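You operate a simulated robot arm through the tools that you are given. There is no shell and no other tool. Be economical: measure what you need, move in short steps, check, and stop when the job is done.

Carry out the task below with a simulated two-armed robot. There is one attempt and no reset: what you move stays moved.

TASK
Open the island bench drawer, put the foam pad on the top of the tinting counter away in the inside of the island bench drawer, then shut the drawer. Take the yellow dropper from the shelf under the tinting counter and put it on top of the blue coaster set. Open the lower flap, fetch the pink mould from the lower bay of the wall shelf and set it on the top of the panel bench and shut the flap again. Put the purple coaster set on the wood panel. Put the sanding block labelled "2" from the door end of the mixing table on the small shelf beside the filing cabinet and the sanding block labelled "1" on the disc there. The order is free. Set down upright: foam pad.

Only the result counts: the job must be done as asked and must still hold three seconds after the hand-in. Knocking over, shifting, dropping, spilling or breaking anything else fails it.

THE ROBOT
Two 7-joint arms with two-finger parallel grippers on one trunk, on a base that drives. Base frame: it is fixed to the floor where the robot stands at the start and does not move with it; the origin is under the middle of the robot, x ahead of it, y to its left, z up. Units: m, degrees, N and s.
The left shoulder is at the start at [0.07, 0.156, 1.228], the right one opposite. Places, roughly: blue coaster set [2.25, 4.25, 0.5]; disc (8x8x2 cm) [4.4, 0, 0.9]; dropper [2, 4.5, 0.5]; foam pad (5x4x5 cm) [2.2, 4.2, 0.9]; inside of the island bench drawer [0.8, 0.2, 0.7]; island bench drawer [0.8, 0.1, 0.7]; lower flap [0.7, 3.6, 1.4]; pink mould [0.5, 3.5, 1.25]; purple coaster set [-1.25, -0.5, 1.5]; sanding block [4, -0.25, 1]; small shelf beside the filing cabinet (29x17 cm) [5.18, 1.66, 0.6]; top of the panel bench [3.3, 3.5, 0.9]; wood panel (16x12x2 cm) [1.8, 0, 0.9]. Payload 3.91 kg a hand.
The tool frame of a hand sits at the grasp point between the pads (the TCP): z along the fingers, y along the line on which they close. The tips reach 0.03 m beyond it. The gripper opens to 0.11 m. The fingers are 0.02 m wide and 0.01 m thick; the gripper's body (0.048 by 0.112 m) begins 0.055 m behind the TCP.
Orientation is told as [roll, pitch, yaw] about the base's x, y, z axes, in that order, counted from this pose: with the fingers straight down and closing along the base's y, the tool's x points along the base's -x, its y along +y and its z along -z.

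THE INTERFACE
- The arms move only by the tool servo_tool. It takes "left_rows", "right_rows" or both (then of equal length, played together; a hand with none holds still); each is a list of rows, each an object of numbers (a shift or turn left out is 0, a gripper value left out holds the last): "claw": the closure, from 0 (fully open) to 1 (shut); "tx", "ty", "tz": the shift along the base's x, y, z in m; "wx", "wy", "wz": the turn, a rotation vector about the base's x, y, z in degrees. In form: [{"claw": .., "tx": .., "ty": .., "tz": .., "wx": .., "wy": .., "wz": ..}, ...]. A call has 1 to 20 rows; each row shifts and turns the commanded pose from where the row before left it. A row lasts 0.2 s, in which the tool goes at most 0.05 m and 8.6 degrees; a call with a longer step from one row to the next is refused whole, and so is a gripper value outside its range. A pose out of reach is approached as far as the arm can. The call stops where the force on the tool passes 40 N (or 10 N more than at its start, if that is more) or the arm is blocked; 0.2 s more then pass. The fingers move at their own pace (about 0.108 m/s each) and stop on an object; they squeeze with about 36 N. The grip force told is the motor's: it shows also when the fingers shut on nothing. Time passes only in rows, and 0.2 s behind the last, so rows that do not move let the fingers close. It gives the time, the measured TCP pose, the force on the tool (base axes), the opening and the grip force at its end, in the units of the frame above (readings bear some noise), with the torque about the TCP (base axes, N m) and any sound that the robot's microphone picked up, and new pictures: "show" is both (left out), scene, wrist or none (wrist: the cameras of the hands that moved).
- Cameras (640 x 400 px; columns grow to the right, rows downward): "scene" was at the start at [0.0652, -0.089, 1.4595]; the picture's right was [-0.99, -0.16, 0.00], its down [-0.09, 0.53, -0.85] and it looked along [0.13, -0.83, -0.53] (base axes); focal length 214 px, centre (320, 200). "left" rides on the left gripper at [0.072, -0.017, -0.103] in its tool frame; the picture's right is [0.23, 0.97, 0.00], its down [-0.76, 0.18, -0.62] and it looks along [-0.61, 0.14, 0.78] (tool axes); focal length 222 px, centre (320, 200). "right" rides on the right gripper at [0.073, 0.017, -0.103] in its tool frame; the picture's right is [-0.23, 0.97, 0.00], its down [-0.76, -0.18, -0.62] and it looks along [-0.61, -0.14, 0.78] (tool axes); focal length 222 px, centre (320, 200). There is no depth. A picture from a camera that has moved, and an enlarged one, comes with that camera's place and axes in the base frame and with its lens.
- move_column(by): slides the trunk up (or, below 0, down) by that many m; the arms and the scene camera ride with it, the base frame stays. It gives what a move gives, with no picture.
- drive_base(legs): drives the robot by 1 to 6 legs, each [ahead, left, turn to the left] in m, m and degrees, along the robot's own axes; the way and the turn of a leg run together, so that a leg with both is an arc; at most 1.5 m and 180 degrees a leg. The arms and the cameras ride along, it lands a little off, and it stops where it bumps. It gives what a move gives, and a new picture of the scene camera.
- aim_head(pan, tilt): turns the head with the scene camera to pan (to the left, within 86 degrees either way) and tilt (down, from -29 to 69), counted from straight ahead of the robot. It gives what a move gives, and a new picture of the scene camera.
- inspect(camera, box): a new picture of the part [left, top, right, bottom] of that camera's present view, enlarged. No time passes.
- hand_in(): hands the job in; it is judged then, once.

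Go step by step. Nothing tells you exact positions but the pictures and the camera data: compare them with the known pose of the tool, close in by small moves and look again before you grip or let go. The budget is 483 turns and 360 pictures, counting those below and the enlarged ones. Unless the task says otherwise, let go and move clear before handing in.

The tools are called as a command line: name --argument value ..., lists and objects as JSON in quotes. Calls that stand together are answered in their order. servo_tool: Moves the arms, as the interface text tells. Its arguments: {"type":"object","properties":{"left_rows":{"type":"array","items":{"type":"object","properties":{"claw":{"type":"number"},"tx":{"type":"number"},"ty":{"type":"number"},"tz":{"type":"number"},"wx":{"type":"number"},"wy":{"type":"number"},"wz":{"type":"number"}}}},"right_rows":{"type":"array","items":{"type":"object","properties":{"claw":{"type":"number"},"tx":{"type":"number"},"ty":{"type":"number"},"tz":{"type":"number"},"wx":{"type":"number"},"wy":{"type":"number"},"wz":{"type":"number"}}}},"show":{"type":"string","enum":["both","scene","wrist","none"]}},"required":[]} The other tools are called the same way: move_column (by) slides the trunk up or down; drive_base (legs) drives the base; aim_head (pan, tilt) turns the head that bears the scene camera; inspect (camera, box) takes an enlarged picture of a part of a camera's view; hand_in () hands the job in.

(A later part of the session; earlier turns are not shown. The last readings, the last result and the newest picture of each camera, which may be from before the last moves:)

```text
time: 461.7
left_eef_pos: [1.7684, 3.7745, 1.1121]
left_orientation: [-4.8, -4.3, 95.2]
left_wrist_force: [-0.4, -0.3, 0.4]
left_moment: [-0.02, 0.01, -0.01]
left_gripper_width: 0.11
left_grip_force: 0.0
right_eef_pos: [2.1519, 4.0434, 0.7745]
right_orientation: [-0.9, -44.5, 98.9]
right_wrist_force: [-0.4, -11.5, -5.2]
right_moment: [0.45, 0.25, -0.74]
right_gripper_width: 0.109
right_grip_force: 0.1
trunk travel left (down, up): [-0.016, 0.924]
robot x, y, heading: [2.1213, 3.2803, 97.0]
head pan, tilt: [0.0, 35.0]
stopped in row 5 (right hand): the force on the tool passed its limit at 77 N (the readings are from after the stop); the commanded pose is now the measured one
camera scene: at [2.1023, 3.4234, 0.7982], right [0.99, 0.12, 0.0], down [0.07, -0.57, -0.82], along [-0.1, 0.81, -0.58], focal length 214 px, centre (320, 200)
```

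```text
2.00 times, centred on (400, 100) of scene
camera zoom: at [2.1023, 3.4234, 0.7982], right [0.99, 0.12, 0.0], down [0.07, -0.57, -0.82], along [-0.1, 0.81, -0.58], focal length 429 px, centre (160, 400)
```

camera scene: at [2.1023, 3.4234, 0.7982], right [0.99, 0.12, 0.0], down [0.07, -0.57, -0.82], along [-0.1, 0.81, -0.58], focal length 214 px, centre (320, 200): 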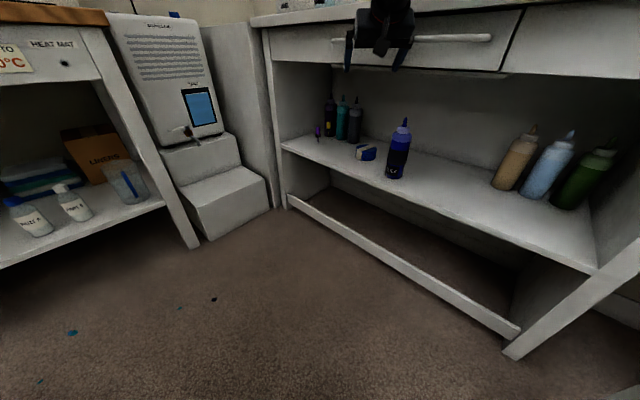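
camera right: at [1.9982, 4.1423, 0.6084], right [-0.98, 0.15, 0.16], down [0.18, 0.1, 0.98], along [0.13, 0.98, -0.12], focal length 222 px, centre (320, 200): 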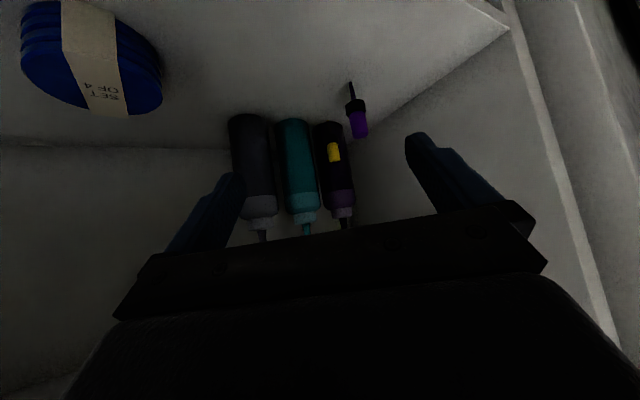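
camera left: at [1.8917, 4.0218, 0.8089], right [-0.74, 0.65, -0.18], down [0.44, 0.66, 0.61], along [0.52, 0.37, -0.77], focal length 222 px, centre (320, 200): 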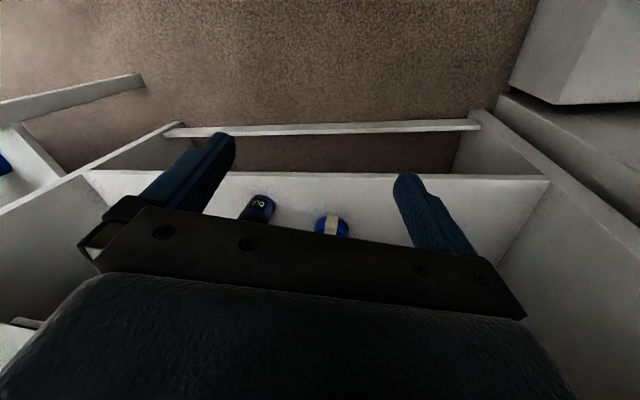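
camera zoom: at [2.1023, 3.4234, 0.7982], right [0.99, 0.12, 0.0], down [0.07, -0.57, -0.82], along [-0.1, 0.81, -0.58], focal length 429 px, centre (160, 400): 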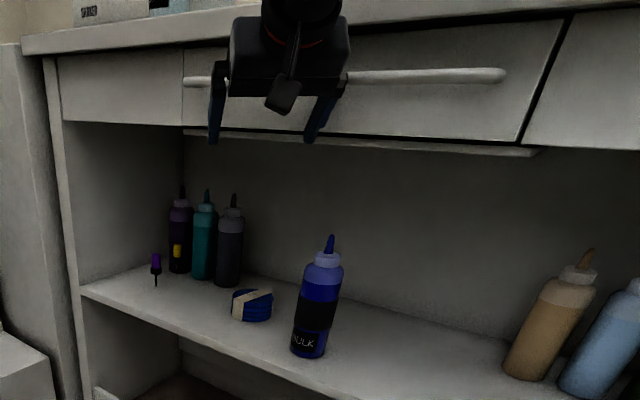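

servo_tool --right_rows '[{"ty": -0.02, "tz": -0.005}, {"ty": -0.03}, {"ty": -0.03}, {"ty": -0.03}, {"ty": -0.02}]' --show "scene"

inspect --camera "scene" --box '[240, 0, 560, 200]'

```text
time: 462.9
left_eef_pos: [1.7764, 3.7681, 1.118]
left_orientation: [-4.4, -4.8, 94.8]
left_wrist_force: [2.0, -2.9, 1.1]
left_moment: [0.1, 0.1, 0.02]
left_gripper_width: 0.1101
left_grip_force: 0.0
right_eef_pos: [2.1619, 3.908, 0.7785]
right_orientation: [-0.1, -45.3, 97.8]
right_wrist_force: [0.4, -0.5, -0.1]
right_moment: [0.03, 0.03, 0.05]
right_gripper_width: 0.1101
right_grip_force: 0.1
trunk travel left (down, up): [-0.016, 0.924]
robot x, y, heading: [2.1194, 3.2821, 96.7]
head pan, tilt: [0.0, 35.0]
camera scene: at [2.1049, 3.4177, 0.7988], right [0.99, 0.12, 0.0], down [0.06, -0.57, -0.82], along [-0.1, 0.82, -0.57], focal length 214 px, centre (320, 200)
```

scene: 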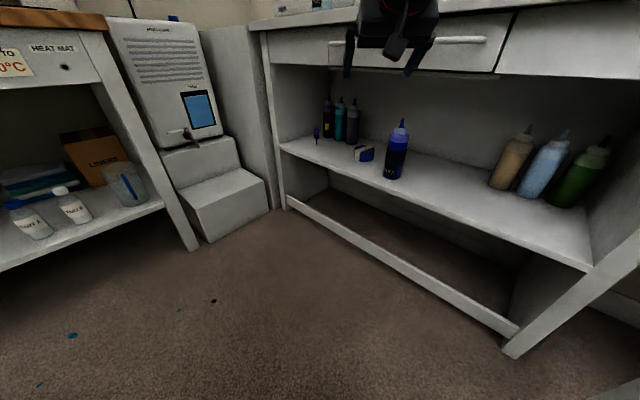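

```text
2.00 times, centred on (400, 100) of scene
camera zoom: at [2.1049, 3.4177, 0.7988], right [0.99, 0.12, 0.0], down [0.06, -0.57, -0.82], along [-0.1, 0.82, -0.57], focal length 429 px, centre (160, 400)
```

zoom: 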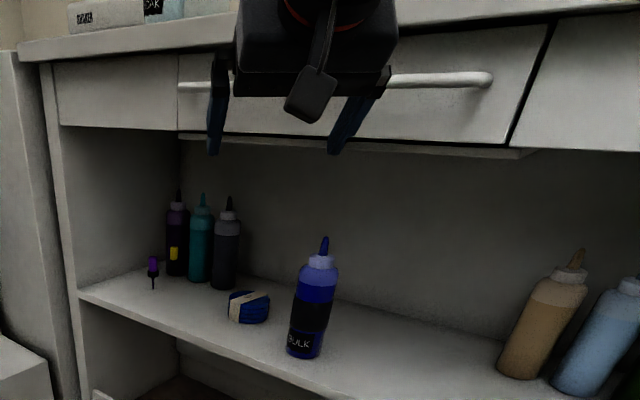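

servo_tool --right_rows '[{"tz": 0.045, "ty": -0.01}, {"tz": 0.045, "ty": -0.01}, {"tz": 0.045, "ty": -0.01}, {"tz": 0.045, "wx": -7.5}, {"tz": 0.045, "wx": -7.5}, {"tz": 0.045, "wx": -7.5}, {"tz": 0.045, "wx": -7.5}, {"tz": 0.045, "wx": -7.5}, {"tz": 0.045, "wx": -7.5}, {"tz": 0.02}]' --show "none"

aim_head --pan -60 --tilt 30

```text
time: 465.1
left_eef_pos: [1.7737, 3.7686, 1.1149]
left_orientation: [-4.7, -4.7, 94.8]
left_wrist_force: [1.0, 0.3, -0.9]
left_moment: [0.02, 0.04, -0.01]
left_gripper_width: 0.1102
left_grip_force: 0.1
right_eef_pos: [2.2516, 3.83, 1.0964]
right_orientation: [5.6, -0.5, 95.8]
right_wrist_force: [-1.6, -0.1, 0.4]
right_moment: [-0.02, -0.16, 0.0]
right_gripper_width: 0.1101
right_grip_force: 0.1
right hand out of reach, approached as far as the arm can: row 6, 7, 8, 9, 10
trunk travel left (down, up): [-0.016, 0.924]
robot x, y, heading: [2.1231, 3.2806, 96.8]
head pan, tilt: [0.0, 35.0]
```

```text
time: 466.4
left_eef_pos: [1.772, 3.7675, 1.1157]
left_orientation: [-4.8, -4.8, 95.0]
left_wrist_force: [0.1, 0.4, 0.3]
left_moment: [0.01, -0.03, 0.0]
left_gripper_width: 0.1099
left_grip_force: 0.0
right_eef_pos: [2.2469, 3.8324, 1.0966]
right_orientation: [5.3, -0.5, 95.9]
right_wrist_force: [-0.8, 0.1, -0.6]
right_moment: [-0.02, 0.01, -0.03]
right_gripper_width: 0.11
right_grip_force: 0.1
trunk travel left (down, up): [-0.016, 0.924]
robot x, y, heading: [2.1168, 3.284, 96.7]
head pan, tilt: [-60.0, 30.0]
camera scene: at [2.1868, 3.385, 0.8066], right [0.6, -0.8, 0.0], down [-0.4, -0.3, -0.87], along [0.69, 0.52, -0.5], focal length 214 px, centre (320, 200)
```

scene: 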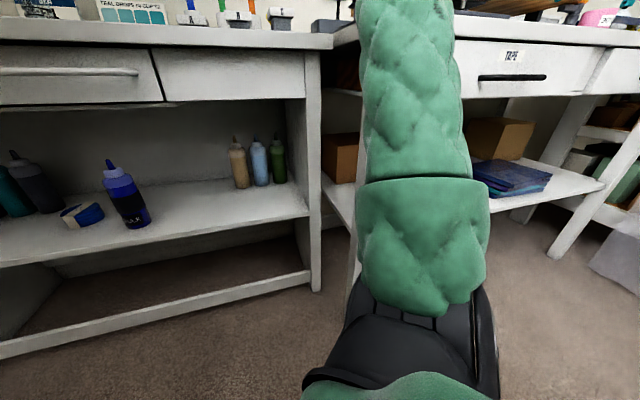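

drive_base --legs '[[0, 0, -6.7]]'

servo_tool --left_rows '[{"tx": 0.0107, "ty": 0.0227, "tz": -0.0396, "wx": 8}, {"tx": 0.0107, "ty": 0.0227, "tz": -0.0396, "wx": 8}, {"tx": 0.0107, "ty": 0.0227, "tz": -0.0396, "wx": 8}, {"tx": 0.0107, "ty": 0.0227, "tz": -0.0396, "wx": 8}, {"tx": 0.0107, "ty": 0.0227, "tz": -0.0396, "wx": 8}, {"tx": 0.0107, "ty": 0.0227, "tz": -0.0396, "wy": 4.8}, {"tx": 0.0107, "ty": 0.0227, "tz": -0.0396, "wz": 1.7}, {"tx": 0.0107, "ty": 0.0227, "tz": -0.0396}, {"tx": 0.0107, "ty": 0.0227, "tz": -0.0396}, {"tx": 0.0107, "ty": 0.0227, "tz": -0.0396}, {"tx": 0.0107, "ty": 0.0227, "tz": -0.0396}, {"tx": 0.0107, "ty": 0.0227, "tz": -0.0396}, {}]' --show "none"

aim_head --pan 15 --tilt 35

```text
time: 467.3
left_eef_pos: [1.8341, 3.8097, 1.115]
left_orientation: [-4.6, -4.5, 88.3]
left_wrist_force: [-0.5, -0.9, -0.3]
left_moment: [0.0, -0.01, -0.01]
left_gripper_width: 0.1101
left_grip_force: 0.0
right_eef_pos: [2.3138, 3.8162, 1.0948]
right_orientation: [5.5, -0.2, 89.2]
right_wrist_force: [-0.4, 0.1, 1.0]
right_moment: [0.0, -0.03, -0.02]
right_gripper_width: 0.11
right_grip_force: 0.2
trunk travel left (down, up): [-0.016, 0.924]
robot x, y, heading: [2.1197, 3.2813, 90.1]
head pan, tilt: [-60.0, 30.0]
camera scene: at [2.2003, 3.379, 0.8059], right [0.5, -0.87, 0.0], down [-0.43, -0.25, -0.87], along [0.75, 0.43, -0.5], focal length 214 px, centre (320, 200)
```

scene: 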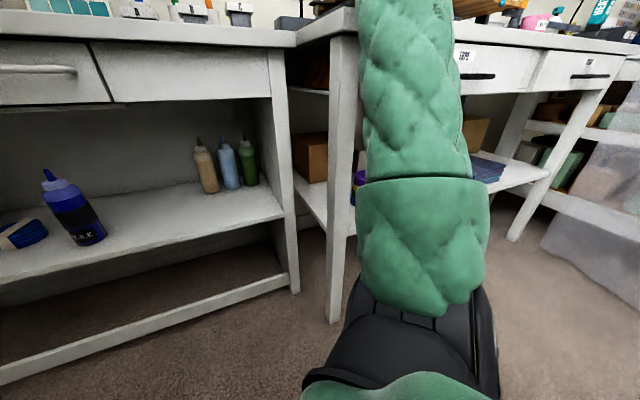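

```text
time: 470.1
left_eef_pos: [1.9631, 4.0796, 0.6392]
left_orientation: [3.6, -44.2, 84.7]
left_wrist_force: [0.0, 0.1, -0.2]
left_moment: [0.0, -0.02, -0.03]
left_gripper_width: 0.1097
left_grip_force: 0.0
right_eef_pos: [2.3132, 3.8175, 1.0931]
right_orientation: [5.4, -0.3, 89.0]
right_wrist_force: [-0.9, -0.2, 0.2]
right_moment: [-0.01, -0.01, 0.01]
right_gripper_width: 0.11
right_grip_force: 0.1
trunk travel left (down, up): [-0.016, 0.924]
robot x, y, heading: [2.1223, 3.2825, 90.1]
head pan, tilt: [-60.0, 30.0]
```

```text
time: 471.6
left_eef_pos: [1.9604, 4.0798, 0.6388]
left_orientation: [3.6, -44.3, 84.7]
left_wrist_force: [-0.1, 0.6, 0.5]
left_moment: [-0.03, 0.0, 0.02]
left_gripper_width: 0.1102
left_grip_force: 0.0
right_eef_pos: [2.3141, 3.8162, 1.0938]
right_orientation: [5.5, -0.3, 89.1]
right_wrist_force: [0.2, 0.1, 0.2]
right_moment: [0.04, -0.04, 0.01]
right_gripper_width: 0.1102
right_grip_force: 0.0
trunk travel left (down, up): [-0.016, 0.924]
robot x, y, heading: [2.1225, 3.2858, 90.1]
head pan, tilt: [15.0, 35.0]
camera scene: at [2.0991, 3.4188, 0.7981], right [0.97, 0.26, 0.0], down [0.15, -0.55, -0.82], along [-0.21, 0.79, -0.57], focal length 214 px, centre (320, 200)
```

scene: 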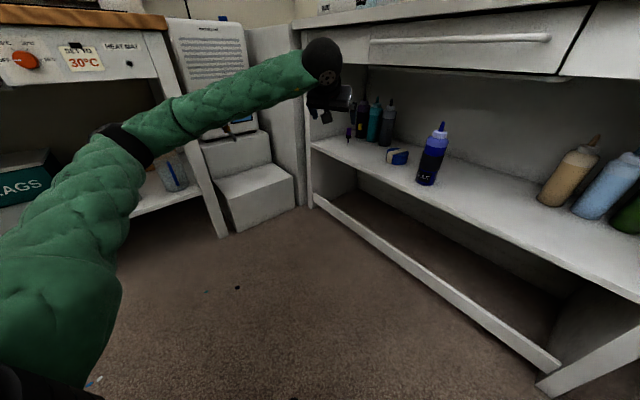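

servo_tool --left_rows '[{"tx": 0.006, "ty": 0.035, "tz": -0.008, "claw": 0.6}, {"tx": 0.006, "ty": 0.035, "tz": -0.008}, {"tx": 0.006, "ty": 0.035, "tz": -0.008}, {"tx": 0.006, "ty": 0.035, "tz": -0.008}, {"tx": 0.006, "ty": 0.035, "tz": -0.008}, {"tx": 0.006, "ty": 0.035, "tz": -0.008}, {}]'

```text
time: 473.2
left_eef_pos: [1.9962, 4.292, 0.5924]
left_orientation: [3.6, -44.2, 84.6]
left_wrist_force: [-0.1, 0.2, -0.3]
left_moment: [0.0, -0.01, -0.01]
left_gripper_width: 0.0438
left_grip_force: 0.1
right_eef_pos: [2.3139, 3.817, 1.0946]
right_orientation: [5.5, -0.3, 89.1]
right_wrist_force: [0.4, 0.7, 0.8]
right_moment: [-0.01, 0.05, 0.0]
right_gripper_width: 0.1103
right_grip_force: 0.0
trunk travel left (down, up): [-0.016, 0.924]
robot x, y, heading: [2.1212, 3.2828, 90.1]
head pan, tilt: [15.0, 35.0]
camera scene: at [2.0991, 3.4188, 0.7981], right [0.97, 0.26, 0.0], down [0.15, -0.55, -0.82], along [-0.21, 0.79, -0.57], focal length 214 px, centre (320, 200)
camera left: at [2.0103, 4.1675, 0.6151], right [-0.99, -0.11, -0.11], down [-0.13, 0.12, 0.98], along [-0.1, 0.99, -0.13], focal length 222 px, centre (320, 200)
```

scene: 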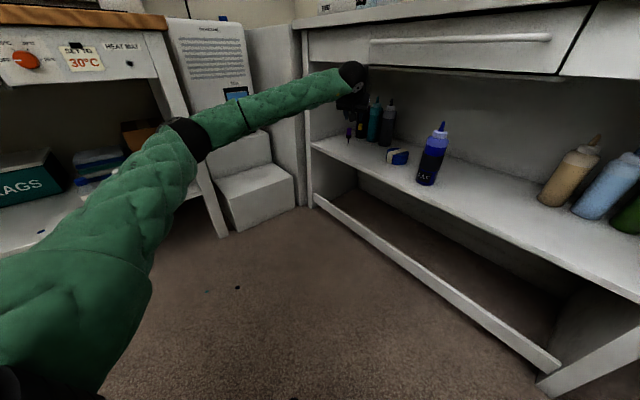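
left: 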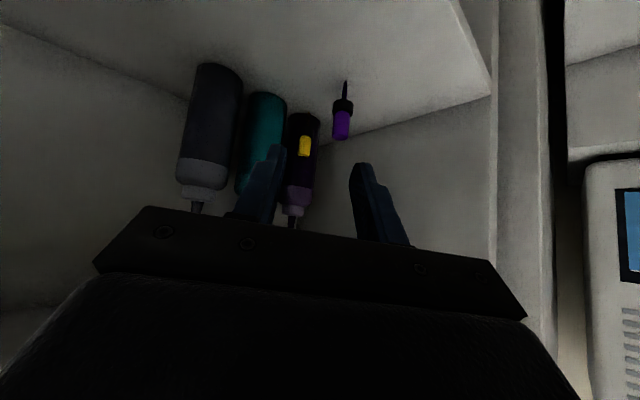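

servo_tool --left_rows '[{"claw": 0.69, "tx": 0.008}]' --show "none"

drive_base --legs '[[0.17, 0, 0]]'

servo_tool --left_rows '[{}]'

```text
time: 473.6
left_eef_pos: [2.0056, 4.2925, 0.5916]
left_orientation: [3.7, -44.2, 84.6]
left_wrist_force: [0.6, 0.5, 0.6]
left_moment: [-0.04, -0.02, 0.0]
left_gripper_width: 0.0341
left_grip_force: 0.1
right_eef_pos: [2.3138, 3.8173, 1.094]
right_orientation: [5.5, -0.4, 89.1]
right_wrist_force: [1.3, 0.2, -0.7]
right_moment: [-0.02, -0.03, -0.01]
right_gripper_width: 0.1097
right_grip_force: 0.0
trunk travel left (down, up): [-0.016, 0.924]
robot x, y, heading: [2.1216, 3.2875, 90.1]
head pan, tilt: [15.0, 35.0]
```

```text
time: 474.7
left_eef_pos: [2.0241, 4.3481, 0.5904]
left_orientation: [3.4, -44.4, 82.5]
left_wrist_force: [-0.5, 0.8, 0.8]
left_moment: [-0.05, -0.03, -0.02]
left_gripper_width: 0.0343
left_grip_force: 0.1
right_eef_pos: [2.3048, 3.8591, 1.1095]
right_orientation: [4.5, -1.8, 88.1]
right_wrist_force: [0.3, 0.4, -0.9]
right_moment: [0.01, -0.04, 0.02]
right_gripper_width: 0.11
right_grip_force: 0.1
trunk travel left (down, up): [-0.016, 0.924]
robot x, y, heading: [2.1172, 3.3414, 88.6]
head pan, tilt: [15.0, 35.0]
stopped in leg 1: the robot was blocked; the commanded pose is now the measured one
camera scene: at [2.0911, 3.4779, 0.8002], right [0.97, 0.24, 0.01], down [0.14, -0.55, -0.82], along [-0.19, 0.8, -0.57], focal length 214 px, centre (320, 200)
```

scene: 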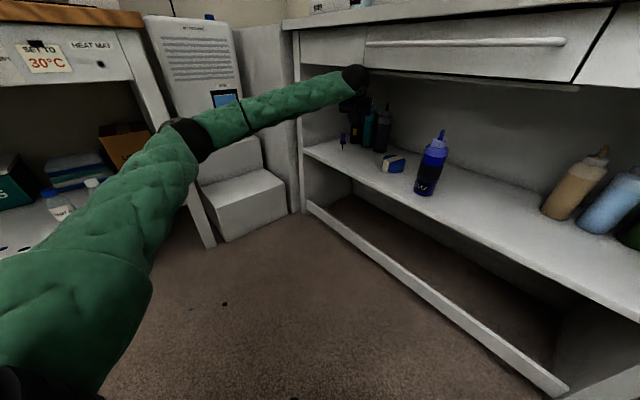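

```text
time: 475.1
left_eef_pos: [2.0224, 4.3473, 0.5904]
left_orientation: [3.3, -44.4, 82.5]
left_wrist_force: [0.5, -0.6, 0.0]
left_moment: [0.0, 0.01, 0.0]
left_gripper_width: 0.0342
left_grip_force: 0.0
right_eef_pos: [2.3052, 3.8588, 1.1094]
right_orientation: [4.4, -1.8, 88.1]
right_wrist_force: [-0.3, -0.1, 0.1]
right_moment: [-0.01, 0.0, -0.04]
right_gripper_width: 0.1099
right_grip_force: 0.1
trunk travel left (down, up): [-0.016, 0.924]
robot x, y, heading: [2.1191, 3.3486, 89.0]
head pan, tilt: [15.0, 35.0]
camera scene: at [2.0905, 3.4773, 0.8001], right [0.97, 0.24, 0.01], down [0.15, -0.55, -0.82], along [-0.19, 0.8, -0.57], focal length 214 px, centre (320, 200)
camera left: at [2.0305, 4.2227, 0.6139], right [-0.99, -0.08, -0.12], down [-0.13, 0.12, 0.98], along [-0.06, 0.99, -0.13], focal length 222 px, centre (320, 200)
```

scene: 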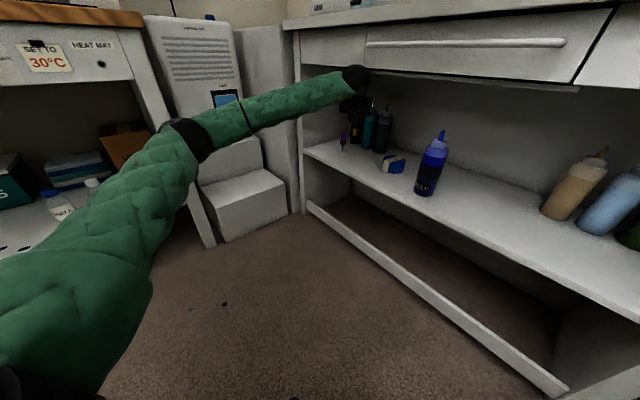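
left: 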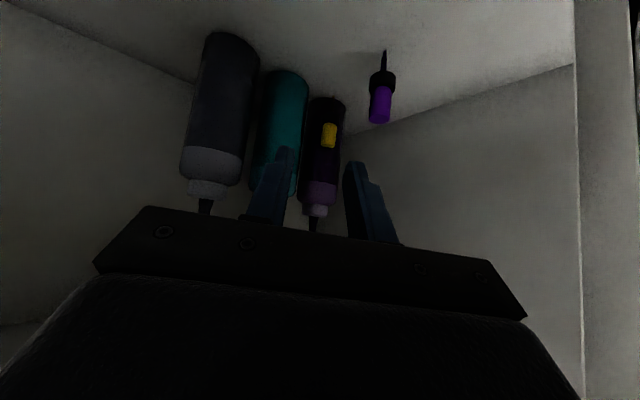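

drive_base --legs '[[-0.07, 0, 1]]'

servo_tool --left_rows '[{"tz": -0.02}, {"tz": -0.02}, {"tz": -0.015}, {}]'

```text
time: 476.1
left_eef_pos: [2.0106, 4.2784, 0.5838]
left_orientation: [4.1, -43.9, 83.1]
left_wrist_force: [0.1, 0.2, 0.0]
left_moment: [0.01, 0.02, 0.05]
left_gripper_width: 0.034
left_grip_force: 0.0
right_eef_pos: [2.3094, 3.8012, 1.0997]
right_orientation: [5.3, -1.2, 89.1]
right_wrist_force: [-1.3, -0.2, 0.6]
right_moment: [-0.01, -0.01, 0.0]
right_gripper_width: 0.11
right_grip_force: 0.1
trunk travel left (down, up): [-0.016, 0.924]
robot x, y, heading: [2.1177, 3.2753, 89.8]
head pan, tilt: [15.0, 35.0]
camera scene: at [2.0954, 3.411, 0.7981], right [0.97, 0.26, 0.0], down [0.15, -0.55, -0.82], along [-0.21, 0.79, -0.57], focal length 214 px, centre (320, 200)
```

scene: 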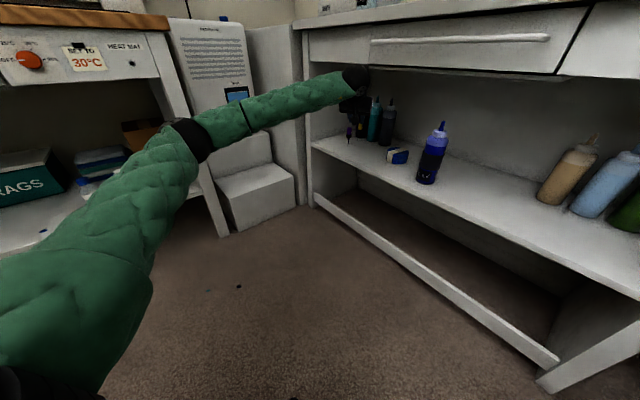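

```text
time: 477.1
left_eef_pos: [2.0096, 4.2789, 0.5274]
left_orientation: [4.2, -43.9, 83.2]
left_wrist_force: [-0.6, 0.4, -0.4]
left_moment: [0.0, 0.02, -0.04]
left_gripper_width: 0.034
left_grip_force: 0.1
right_eef_pos: [2.3074, 3.8008, 1.0993]
right_orientation: [5.1, -1.1, 89.1]
right_wrist_force: [-0.1, 0.0, -0.1]
right_moment: [-0.04, 0.0, -0.02]
right_gripper_width: 0.1098
right_grip_force: 0.0
trunk travel left (down, up): [-0.016, 0.924]
robot x, y, heading: [2.1151, 3.2759, 90.2]
head pan, tilt: [15.0, 35.0]
camera scene: at [2.0953, 3.4113, 0.7981], right [0.97, 0.26, 0.0], down [0.15, -0.55, -0.82], along [-0.21, 0.79, -0.57], focal length 214 px, centre (320, 200)
camera left: at [2.0206, 4.1538, 0.5516], right [-0.99, -0.09, -0.11], down [-0.12, 0.12, 0.99], along [-0.08, 0.99, -0.13], focal length 222 px, centre (320, 200)
```

scene: 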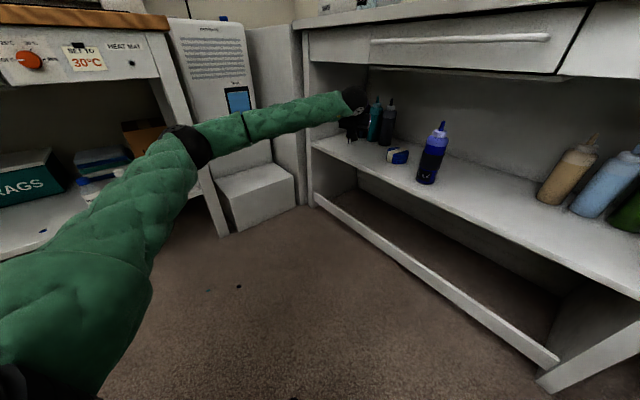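
left: 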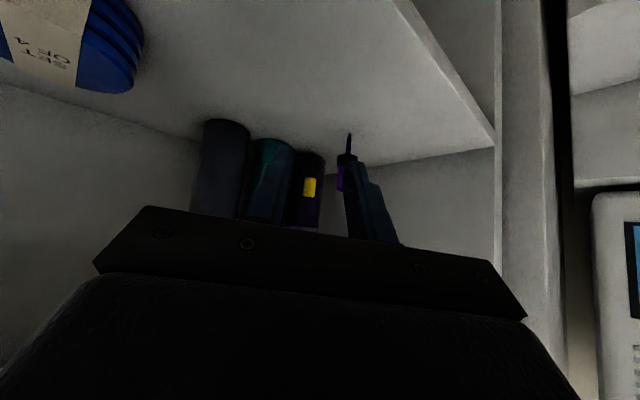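

servo_tool --left_rows '[{"tx": 0.003, "tz": 0.016}, {}]' --show "none"

drive_base --legs '[[0.19, 0, 0]]'

servo_tool --left_rows '[{}]' --show "wrist"

```text
time: 477.7
left_eef_pos: [2.0129, 4.2776, 0.5434]
left_orientation: [4.1, -44.0, 83.1]
left_wrist_force: [0.2, -0.1, 0.6]
left_moment: [0.01, 0.01, 0.02]
left_gripper_width: 0.0344
left_grip_force: 0.0
right_eef_pos: [2.3087, 3.8013, 1.1]
right_orientation: [5.2, -1.2, 89.1]
right_wrist_force: [-0.4, 0.0, 1.1]
right_moment: [0.02, -0.03, 0.0]
right_gripper_width: 0.11
right_grip_force: 0.1
trunk travel left (down, up): [-0.016, 0.924]
robot x, y, heading: [2.119, 3.2727, 89.7]
head pan, tilt: [15.0, 35.0]
```

```text
time: 478.9
left_eef_pos: [2.052, 4.3688, 0.5512]
left_orientation: [3.4, -44.4, 80.9]
left_wrist_force: [-1.1, 0.1, 0.5]
left_moment: [-0.05, -0.02, 0.0]
left_gripper_width: 0.0341
left_grip_force: 0.0
right_eef_pos: [2.3091, 3.8656, 1.1112]
right_orientation: [3.9, -2.4, 86.9]
right_wrist_force: [-0.1, 0.4, -0.1]
right_moment: [0.0, 0.01, 0.0]
right_gripper_width: 0.1097
right_grip_force: 0.1
trunk travel left (down, up): [-0.016, 0.924]
robot x, y, heading: [2.1174, 3.3647, 87.2]
head pan, tilt: [15.0, 35.0]
stopped in leg 1: the robot was blocked; the commanded pose is now the measured one
camera scene: at [2.0933, 3.4961, 0.7994], right [0.98, 0.21, 0.01], down [0.13, -0.56, -0.82], along [-0.17, 0.8, -0.57], focal length 214 px, centre (320, 200)
```

scene: 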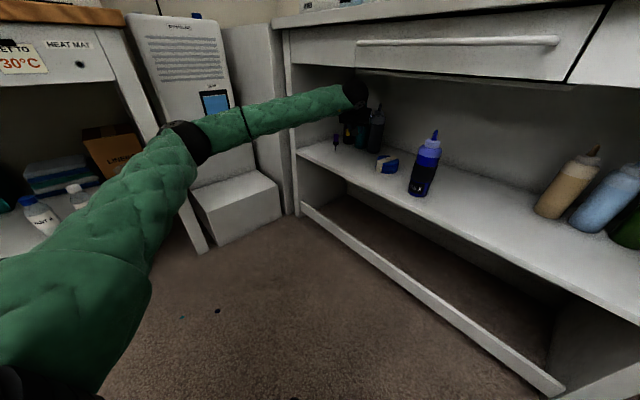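

```text
time: 479.4
left_eef_pos: [2.0525, 4.3669, 0.5525]
left_orientation: [3.4, -44.5, 81.1]
left_wrist_force: [0.1, 0.1, 0.2]
left_moment: [0.0, 0.01, 0.01]
left_gripper_width: 0.0342
left_grip_force: 0.0
right_eef_pos: [2.3083, 3.8665, 1.1114]
right_orientation: [3.9, -2.4, 86.9]
right_wrist_force: [0.3, -0.1, -0.8]
right_moment: [0.02, -0.01, 0.0]
right_gripper_width: 0.1099
right_grip_force: 0.1
trunk travel left (down, up): [-0.016, 0.924]
robot x, y, heading: [2.1156, 3.3654, 87.3]
head pan, tilt: [15.0, 35.0]
camera left: at [2.0558, 4.2431, 0.5746], right [-0.99, -0.05, -0.12], down [-0.12, 0.12, 0.98], along [-0.04, 0.99, -0.13], focal length 222 px, centre (320, 200)
```

left: 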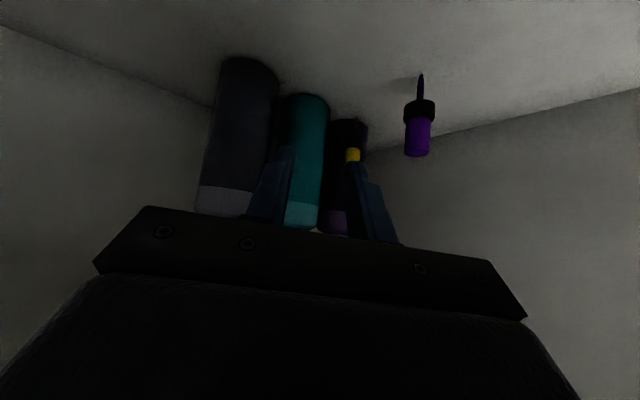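

drive_base --legs '[[-0.13, 0, 0]]'

servo_tool --left_rows '[{"ty": -0.035, "tx": -0.008}, {"ty": -0.035, "tx": -0.008}, {"ty": -0.035, "tx": -0.008}, {"ty": -0.035, "tx": -0.008}, {"ty": -0.035, "tx": -0.008}, {"ty": -0.035, "tx": -0.008}, {}]' --show "scene"

```text
time: 480.6
left_eef_pos: [2.052, 4.2417, 0.5466]
left_orientation: [4.2, -44.0, 80.5]
left_wrist_force: [0.2, -0.6, -0.1]
left_moment: [0.04, 0.0, -0.01]
left_gripper_width: 0.0339
left_grip_force: 0.0
right_eef_pos: [2.3159, 3.7435, 1.1059]
right_orientation: [4.6, -1.9, 86.7]
right_wrist_force: [0.0, 0.5, -0.2]
right_moment: [-0.01, -0.01, 0.0]
right_gripper_width: 0.1101
right_grip_force: 0.1
trunk travel left (down, up): [-0.016, 0.924]
robot x, y, heading: [2.1091, 3.2376, 87.2]
head pan, tilt: [15.0, 35.0]
camera scene: at [2.0942, 3.371, 0.7982], right [0.98, 0.21, 0.0], down [0.12, -0.56, -0.82], along [-0.17, 0.8, -0.57], focal length 214 px, centre (320, 200)
```

scene: 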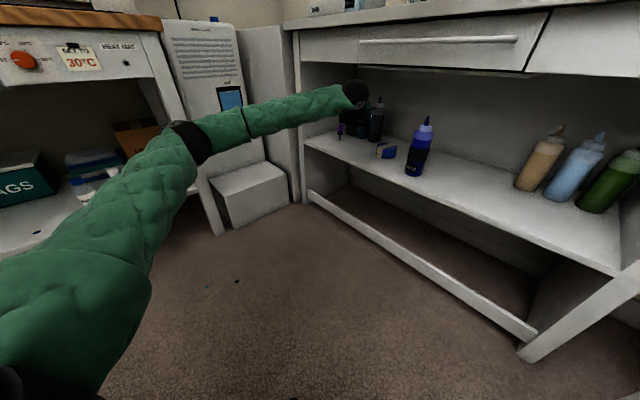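

```text
time: 482.2
left_eef_pos: [2.0033, 4.0303, 0.546]
left_orientation: [4.1, -44.1, 80.6]
left_wrist_force: [-0.1, 0.1, -0.2]
left_moment: [-0.02, -0.02, -0.01]
left_gripper_width: 0.0341
left_grip_force: 0.0
right_eef_pos: [2.316, 3.7423, 1.1051]
right_orientation: [4.6, -1.7, 86.6]
right_wrist_force: [0.5, 0.0, -0.9]
right_moment: [0.02, -0.01, -0.01]
right_gripper_width: 0.1101
right_grip_force: 0.0
trunk travel left (down, up): [-0.016, 0.924]
robot x, y, heading: [2.1099, 3.2394, 87.3]
head pan, tilt: [15.0, 35.0]
camera scene: at [2.0941, 3.371, 0.7981], right [0.98, 0.21, 0.0], down [0.12, -0.56, -0.82], along [-0.17, 0.8, -0.57], focal length 214 px, centre (320, 200)
```

scene: 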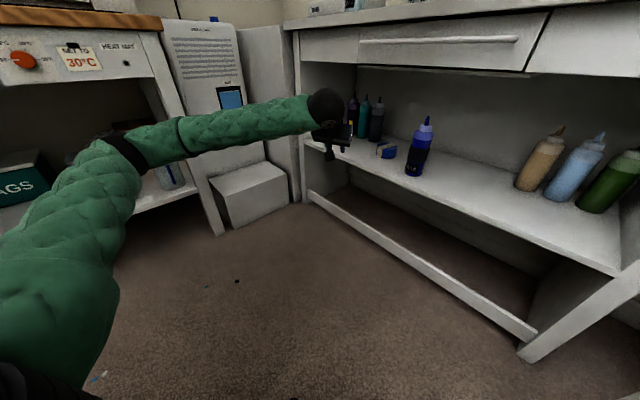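

servo_tool --left_rows '[{"tx": -0.039}, {"tx": -0.039}, {"tx": -0.039}, {"tx": -0.039}, {"tx": -0.039}, {"tx": -0.039}, {}]' --show "scene"

```text
time: 483.8
left_eef_pos: [1.7684, 4.0322, 0.5471]
left_orientation: [4.1, -43.9, 80.6]
left_wrist_force: [0.0, 0.1, 0.3]
left_moment: [0.02, 0.02, 0.03]
left_gripper_width: 0.0337
left_grip_force: 0.1
right_eef_pos: [2.3162, 3.7439, 1.1053]
right_orientation: [4.6, -1.8, 86.6]
right_wrist_force: [-0.1, 0.9, -0.9]
right_moment: [-0.01, 0.01, -0.02]
right_gripper_width: 0.1103
right_grip_force: 0.1
trunk travel left (down, up): [-0.016, 0.924]
robot x, y, heading: [2.1095, 3.2339, 87.1]
head pan, tilt: [15.0, 35.0]
camera scene: at [2.0939, 3.371, 0.7981], right [0.98, 0.21, 0.0], down [0.12, -0.56, -0.82], along [-0.17, 0.8, -0.57], focal length 214 px, centre (320, 200)
```

scene: 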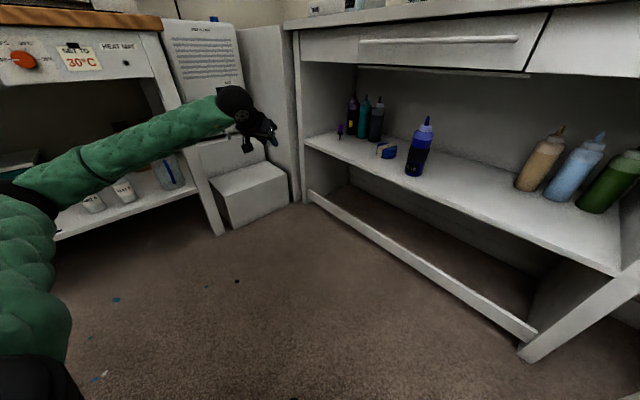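

drive_base --legs '[[0, 0.19, 0], [0, 0, -25]]'

servo_tool --left_rows '[{"wz": 8.3}, {"wz": 8.3}, {"wz": 8.3}, {"wz": 8.3}, {}]'

```text
time: 486.7
left_eef_pos: [1.9509, 4.1104, 0.5473]
left_orientation: [4.2, -44.0, 55.3]
left_wrist_force: [-0.5, 0.5, -0.7]
left_moment: [-0.02, -0.04, -0.01]
left_gripper_width: 0.0341
left_grip_force: 0.0
right_eef_pos: [2.3225, 3.6155, 1.1055]
right_orientation: [4.6, -1.8, 61.5]
right_wrist_force: [0.4, 0.0, 0.0]
right_moment: [0.0, 0.02, 0.0]
right_gripper_width: 0.11
right_grip_force: 0.1
trunk travel left (down, up): [-0.016, 0.924]
robot x, y, heading: [1.9192, 3.2437, 61.9]
head pan, tilt: [15.0, 35.0]
camera scene: at [1.9629, 3.3742, 0.7981], right [0.97, -0.23, 0.0], down [-0.13, -0.56, -0.82], along [0.19, 0.8, -0.57], focal length 214 px, centre (320, 200)
```

scene: 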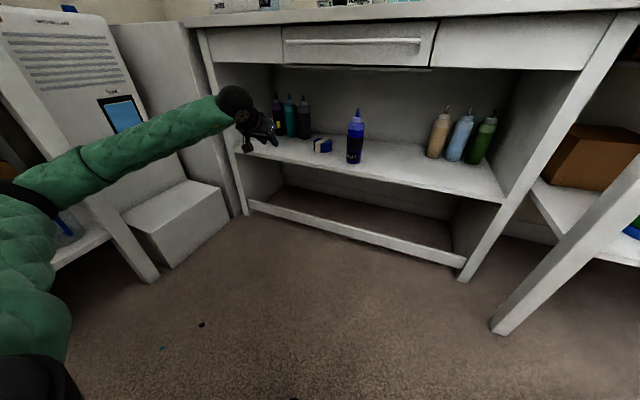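

```text
time: 487.9
left_eef_pos: [1.9505, 4.1103, 0.547]
left_orientation: [4.1, -44.0, 88.7]
left_wrist_force: [0.4, 0.2, 0.2]
left_moment: [-0.03, 0.01, -0.01]
left_gripper_width: 0.0343
left_grip_force: 0.0
right_eef_pos: [2.3215, 3.6169, 1.1049]
right_orientation: [4.6, -1.9, 61.5]
right_wrist_force: [0.6, 0.1, 0.9]
right_moment: [-0.03, -0.01, 0.0]
right_gripper_width: 0.11
right_grip_force: 0.1
trunk travel left (down, up): [-0.016, 0.924]
robot x, y, heading: [1.9213, 3.2429, 62.0]
head pan, tilt: [15.0, 35.0]
camera scene: at [1.963, 3.3741, 0.7981], right [0.97, -0.23, 0.0], down [-0.13, -0.56, -0.82], along [0.19, 0.8, -0.57], focal length 214 px, centre (320, 200)
camera left: at [1.9724, 3.9878, 0.5701], right [-0.98, -0.19, -0.11], down [-0.13, 0.11, 0.99], along [-0.17, 0.98, -0.13], focal length 222 px, centre (320, 200)
```

scene: 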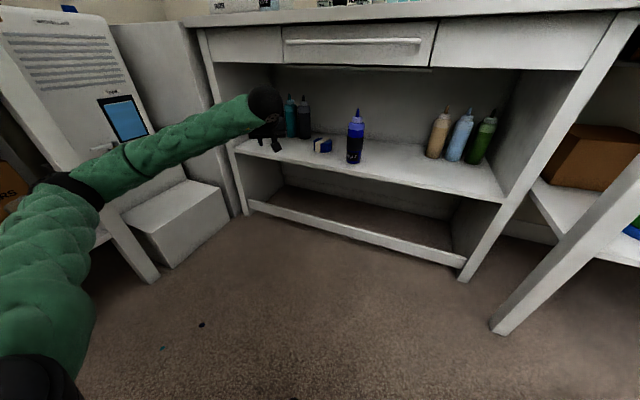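
left: 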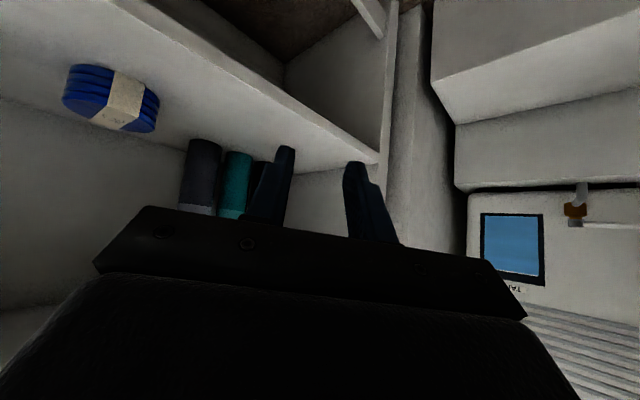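

drive_base --legs '[[0.25, 0.07, 0]]'

servo_tool --left_rows '[{"wz": 1.5}, {}]'

```text
time: 489.7
left_eef_pos: [2.0116, 4.3623, 0.5473]
left_orientation: [4.2, -44.0, 88.2]
left_wrist_force: [1.3, -0.3, 0.3]
left_moment: [0.0, 0.01, -0.03]
left_gripper_width: 0.034
left_grip_force: 0.1
right_eef_pos: [2.3814, 3.867, 1.1061]
right_orientation: [4.6, -1.7, 61.3]
right_wrist_force: [0.7, 0.4, -0.3]
right_moment: [0.0, -0.02, 0.0]
right_gripper_width: 0.1098
right_grip_force: 0.1
trunk travel left (down, up): [-0.016, 0.924]
robot x, y, heading: [1.9721, 3.4963, 61.6]
head pan, tilt: [15.0, 35.0]
camera scene: at [2.0203, 3.6268, 0.7981], right [0.97, -0.23, 0.0], down [-0.13, -0.56, -0.82], along [0.19, 0.8, -0.57], focal length 214 px, centre (320, 200)
```

scene: 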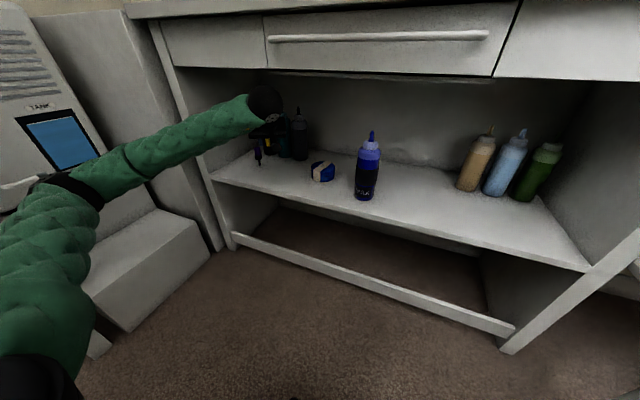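

```text
time: 490.3
left_eef_pos: [2.0121, 4.3631, 0.5457]
left_orientation: [4.1, -44.0, 89.7]
left_wrist_force: [0.4, -0.7, -1.1]
left_moment: [-0.04, 0.01, 0.01]
left_gripper_width: 0.0344
left_grip_force: 0.1
right_eef_pos: [2.3807, 3.8685, 1.1065]
right_orientation: [4.7, -1.8, 61.2]
right_wrist_force: [0.1, -0.1, 0.3]
right_moment: [0.05, -0.01, 0.03]
right_gripper_width: 0.1101
right_grip_force: 0.0
trunk travel left (down, up): [-0.016, 0.924]
robot x, y, heading: [1.978, 3.4991, 61.3]
head pan, tilt: [15.0, 35.0]
camera scene: at [2.0203, 3.6268, 0.7981], right [0.97, -0.23, 0.0], down [-0.13, -0.56, -0.82], along [0.19, 0.8, -0.57], focal length 214 px, centre (320, 200)
camera left: at [2.0355, 4.2412, 0.5697], right [-0.97, -0.21, -0.11], down [-0.13, 0.11, 0.99], along [-0.19, 0.97, -0.13], focal length 222 px, centre (320, 200)
```

scene: 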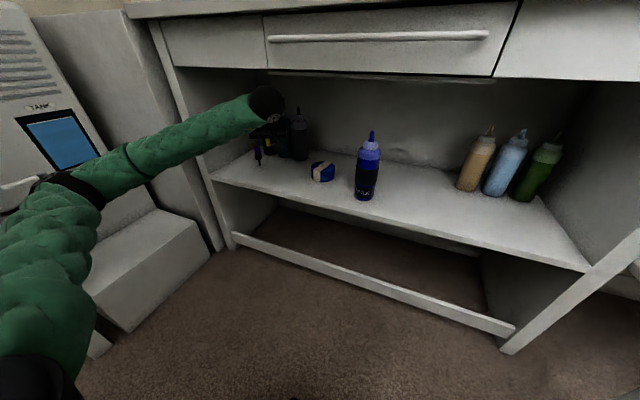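
left: 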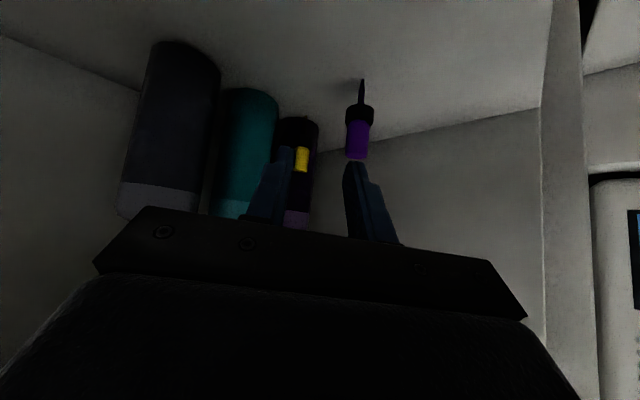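

servo_tool --left_rows '[{"ty": 0.032}, {"ty": 0.032}, {"ty": 0.032}, {"ty": 0.032}, {}]' --show "wrist"

```text
time: 491.5
left_eef_pos: [2.0095, 4.4906, 0.5473]
left_orientation: [4.1, -44.0, 89.6]
left_wrist_force: [-0.2, -0.1, -0.3]
left_moment: [0.01, -0.04, 0.0]
left_gripper_width: 0.034
left_grip_force: 0.0
right_eef_pos: [2.38, 3.8674, 1.1051]
right_orientation: [4.6, -1.8, 61.2]
right_wrist_force: [0.1, -0.1, 0.2]
right_moment: [-0.01, 0.0, -0.03]
right_gripper_width: 0.11
right_grip_force: 0.0
trunk travel left (down, up): [-0.016, 0.924]
robot x, y, heading: [1.9742, 3.5001, 61.9]
head pan, tilt: [15.0, 35.0]
camera left: at [2.0337, 4.3694, 0.5707], right [-0.97, -0.21, -0.11], down [-0.13, 0.11, 0.99], along [-0.19, 0.97, -0.13], focal length 222 px, centre (320, 200)
```

left: 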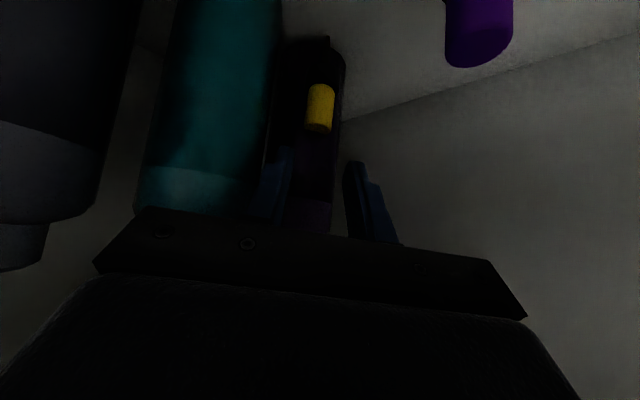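

servo_tool --left_rows '[{"tx": -0.001, "ty": 0.003, "tz": -0.014}, {"ty": 0.004, "tz": -0.014}, {"ty": 0.004, "tz": -0.012}, {"ty": 0.004, "tz": -0.011}, {}]' --show "wrist"

```text
time: 492.7
left_eef_pos: [2.0093, 4.506, 0.4952]
left_orientation: [4.1, -44.0, 89.6]
left_wrist_force: [-0.2, -0.3, 0.2]
left_moment: [0.0, 0.02, -0.01]
left_gripper_width: 0.0342
left_grip_force: 0.0
right_eef_pos: [2.3808, 3.868, 1.1057]
right_orientation: [4.5, -1.7, 61.2]
right_wrist_force: [-0.5, 0.2, 0.5]
right_moment: [0.0, -0.02, 0.03]
right_gripper_width: 0.1101
right_grip_force: 0.0
trunk travel left (down, up): [-0.016, 0.924]
robot x, y, heading: [1.9748, 3.4967, 61.8]
head pan, tilt: [15.0, 35.0]
camera left: at [2.0336, 4.3839, 0.5188], right [-0.97, -0.21, -0.11], down [-0.13, 0.11, 0.99], along [-0.19, 0.97, -0.13], focal length 222 px, centre (320, 200)
```

left: 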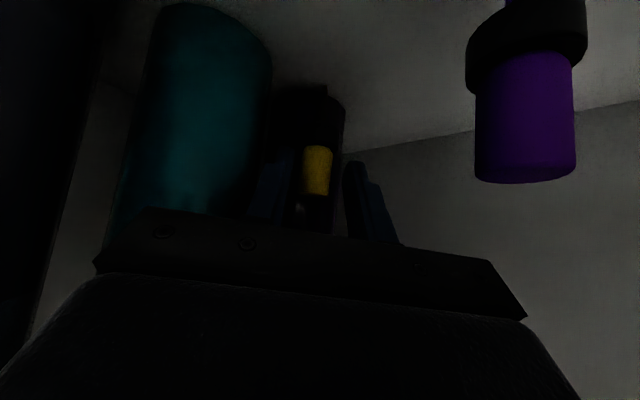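

servo_tool --left_rows '[{"claw": 1}, {"claw": 1}, {"claw": 1}]' --show "wrist"

```text
time: 493.5
left_eef_pos: [2.0096, 4.5048, 0.4959]
left_orientation: [4.0, -44.0, 89.7]
left_wrist_force: [-0.4, -0.1, -0.1]
left_moment: [-0.02, 0.01, 0.01]
left_gripper_width: 0.0184
left_grip_force: 36.0
right_eef_pos: [2.3807, 3.8681, 1.1051]
right_orientation: [4.5, -1.9, 61.2]
right_wrist_force: [0.0, 0.2, -0.2]
right_moment: [-0.02, -0.02, -0.01]
right_gripper_width: 0.1099
right_grip_force: 0.0
trunk travel left (down, up): [-0.016, 0.924]
robot x, y, heading: [1.9784, 3.4988, 61.7]
head pan, tilt: [15.0, 35.0]
camera left: at [2.0337, 4.3837, 0.519], right [-0.97, -0.21, -0.11], down [-0.13, 0.11, 0.99], along [-0.19, 0.97, -0.13], focal length 222 px, centre (320, 200)
```

left: 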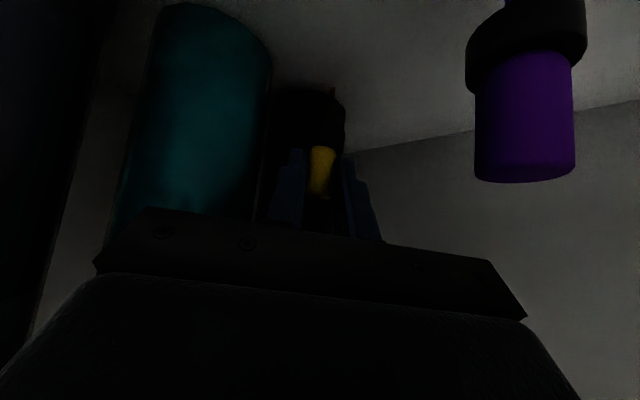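

servo_tool --left_rows '[{"tz": 0.02}, {"tz": 0.02}, {"tz": 0.025}, {"ty": -0.03}, {"ty": -0.03}, {"ty": -0.03}, {"ty": -0.03}, {}]'

```text
time: 495.3
left_eef_pos: [2.0094, 4.3845, 0.5614]
left_orientation: [4.1, -43.9, 89.8]
left_wrist_force: [0.8, -0.3, -0.2]
left_moment: [0.02, -0.01, 0.05]
left_gripper_width: 0.0187
left_grip_force: 36.2
right_eef_pos: [2.3813, 3.8676, 1.1057]
right_orientation: [4.6, -1.8, 61.3]
right_wrist_force: [0.1, -0.6, -0.3]
right_moment: [-0.01, -0.01, -0.01]
right_gripper_width: 0.1102
right_grip_force: 0.0
trunk travel left (down, up): [-0.016, 0.924]
robot x, y, heading: [1.9744, 3.4953, 61.6]
head pan, tilt: [15.0, 35.0]
camera scene: at [2.0203, 3.6268, 0.7981], right [0.97, -0.23, 0.0], down [-0.13, -0.56, -0.82], along [0.19, 0.8, -0.57], focal length 214 px, centre (320, 200)
camera left: at [2.0339, 4.2623, 0.5845], right [-0.97, -0.21, -0.11], down [-0.13, 0.11, 0.99], along [-0.19, 0.97, -0.13], focal length 222 px, centre (320, 200)
```

scene: 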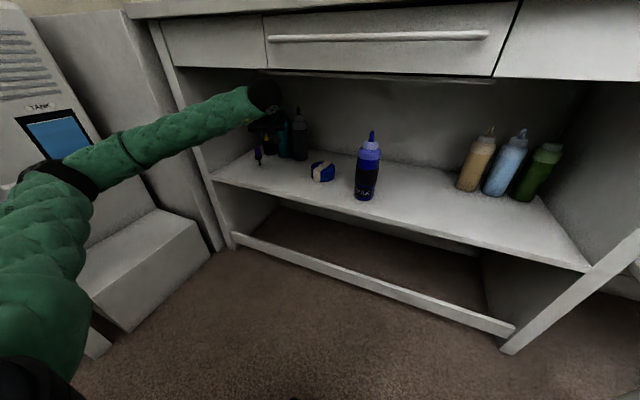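
left: 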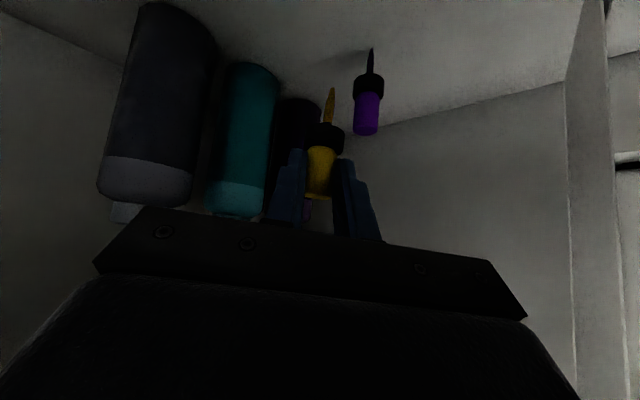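

servo_tool --left_rows '[{"tx": 0.01, "ty": -0.025, "wz": -7}, {"tx": 0.02, "ty": -0.02, "wz": -7}, {"tx": 0.025, "ty": -0.02, "wz": -7}, {"tx": 0.03, "ty": -0.016, "wz": -7}, {"tx": 0.03, "ty": -0.016, "wz": -7}, {"tx": 0.03, "ty": -0.0145}, {}]'

inspect --camera "scene" --box '[220, 70, 440, 230]'

```text
time: 496.9
left_eef_pos: [2.1559, 4.2753, 0.5614]
left_orientation: [4.1, -44.0, 54.7]
left_wrist_force: [0.4, -0.5, -0.3]
left_moment: [-0.01, 0.0, -0.01]
left_gripper_width: 0.0186
left_grip_force: 36.3
right_eef_pos: [2.3806, 3.8679, 1.1058]
right_orientation: [4.6, -1.8, 61.3]
right_wrist_force: [0.8, -0.5, -0.4]
right_moment: [0.01, -0.01, -0.03]
right_gripper_width: 0.11
right_grip_force: 0.1
trunk travel left (down, up): [-0.016, 0.924]
robot x, y, heading: [1.9739, 3.4974, 61.4]
head pan, tilt: [15.0, 35.0]
camera scene: at [2.0204, 3.6268, 0.7981], right [0.97, -0.23, 0.0], down [-0.13, -0.56, -0.82], along [0.19, 0.8, -0.57], focal length 214 px, centre (320, 200)
camera left: at [2.1047, 4.1614, 0.5842], right [-0.92, 0.39, -0.11], down [-0.05, 0.16, 0.99], along [0.4, 0.91, -0.13], focal length 222 px, centre (320, 200)
```

scene: 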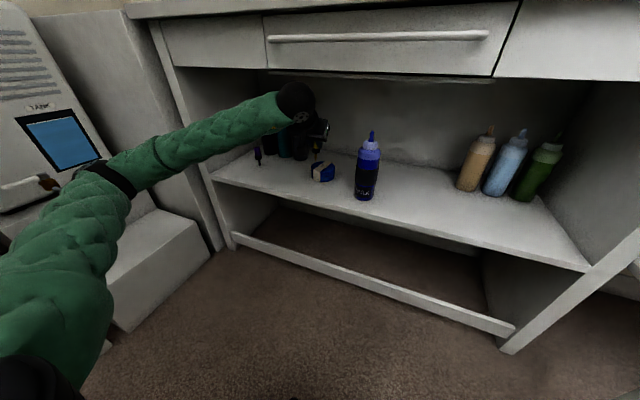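
left: 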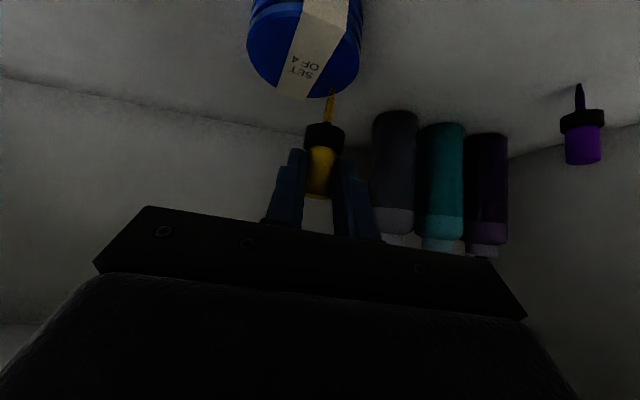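

```text
2.50 times, centred on (330, 150) of scene
camera zoom: at [2.0204, 3.6268, 0.7981], right [0.97, -0.23, 0.0], down [-0.13, -0.56, -0.82], along [0.19, 0.8, -0.57], focal length 536 px, centre (295, 325)
```

zoom: 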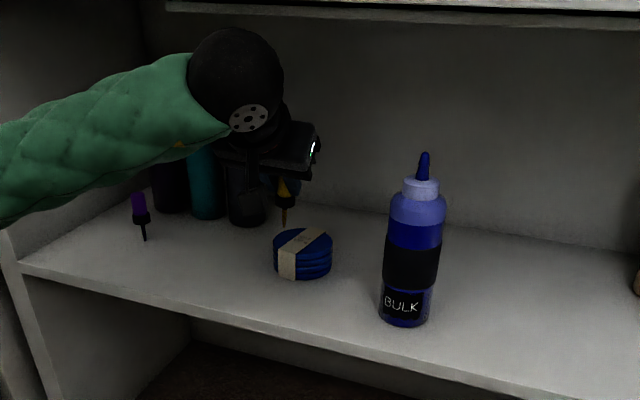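

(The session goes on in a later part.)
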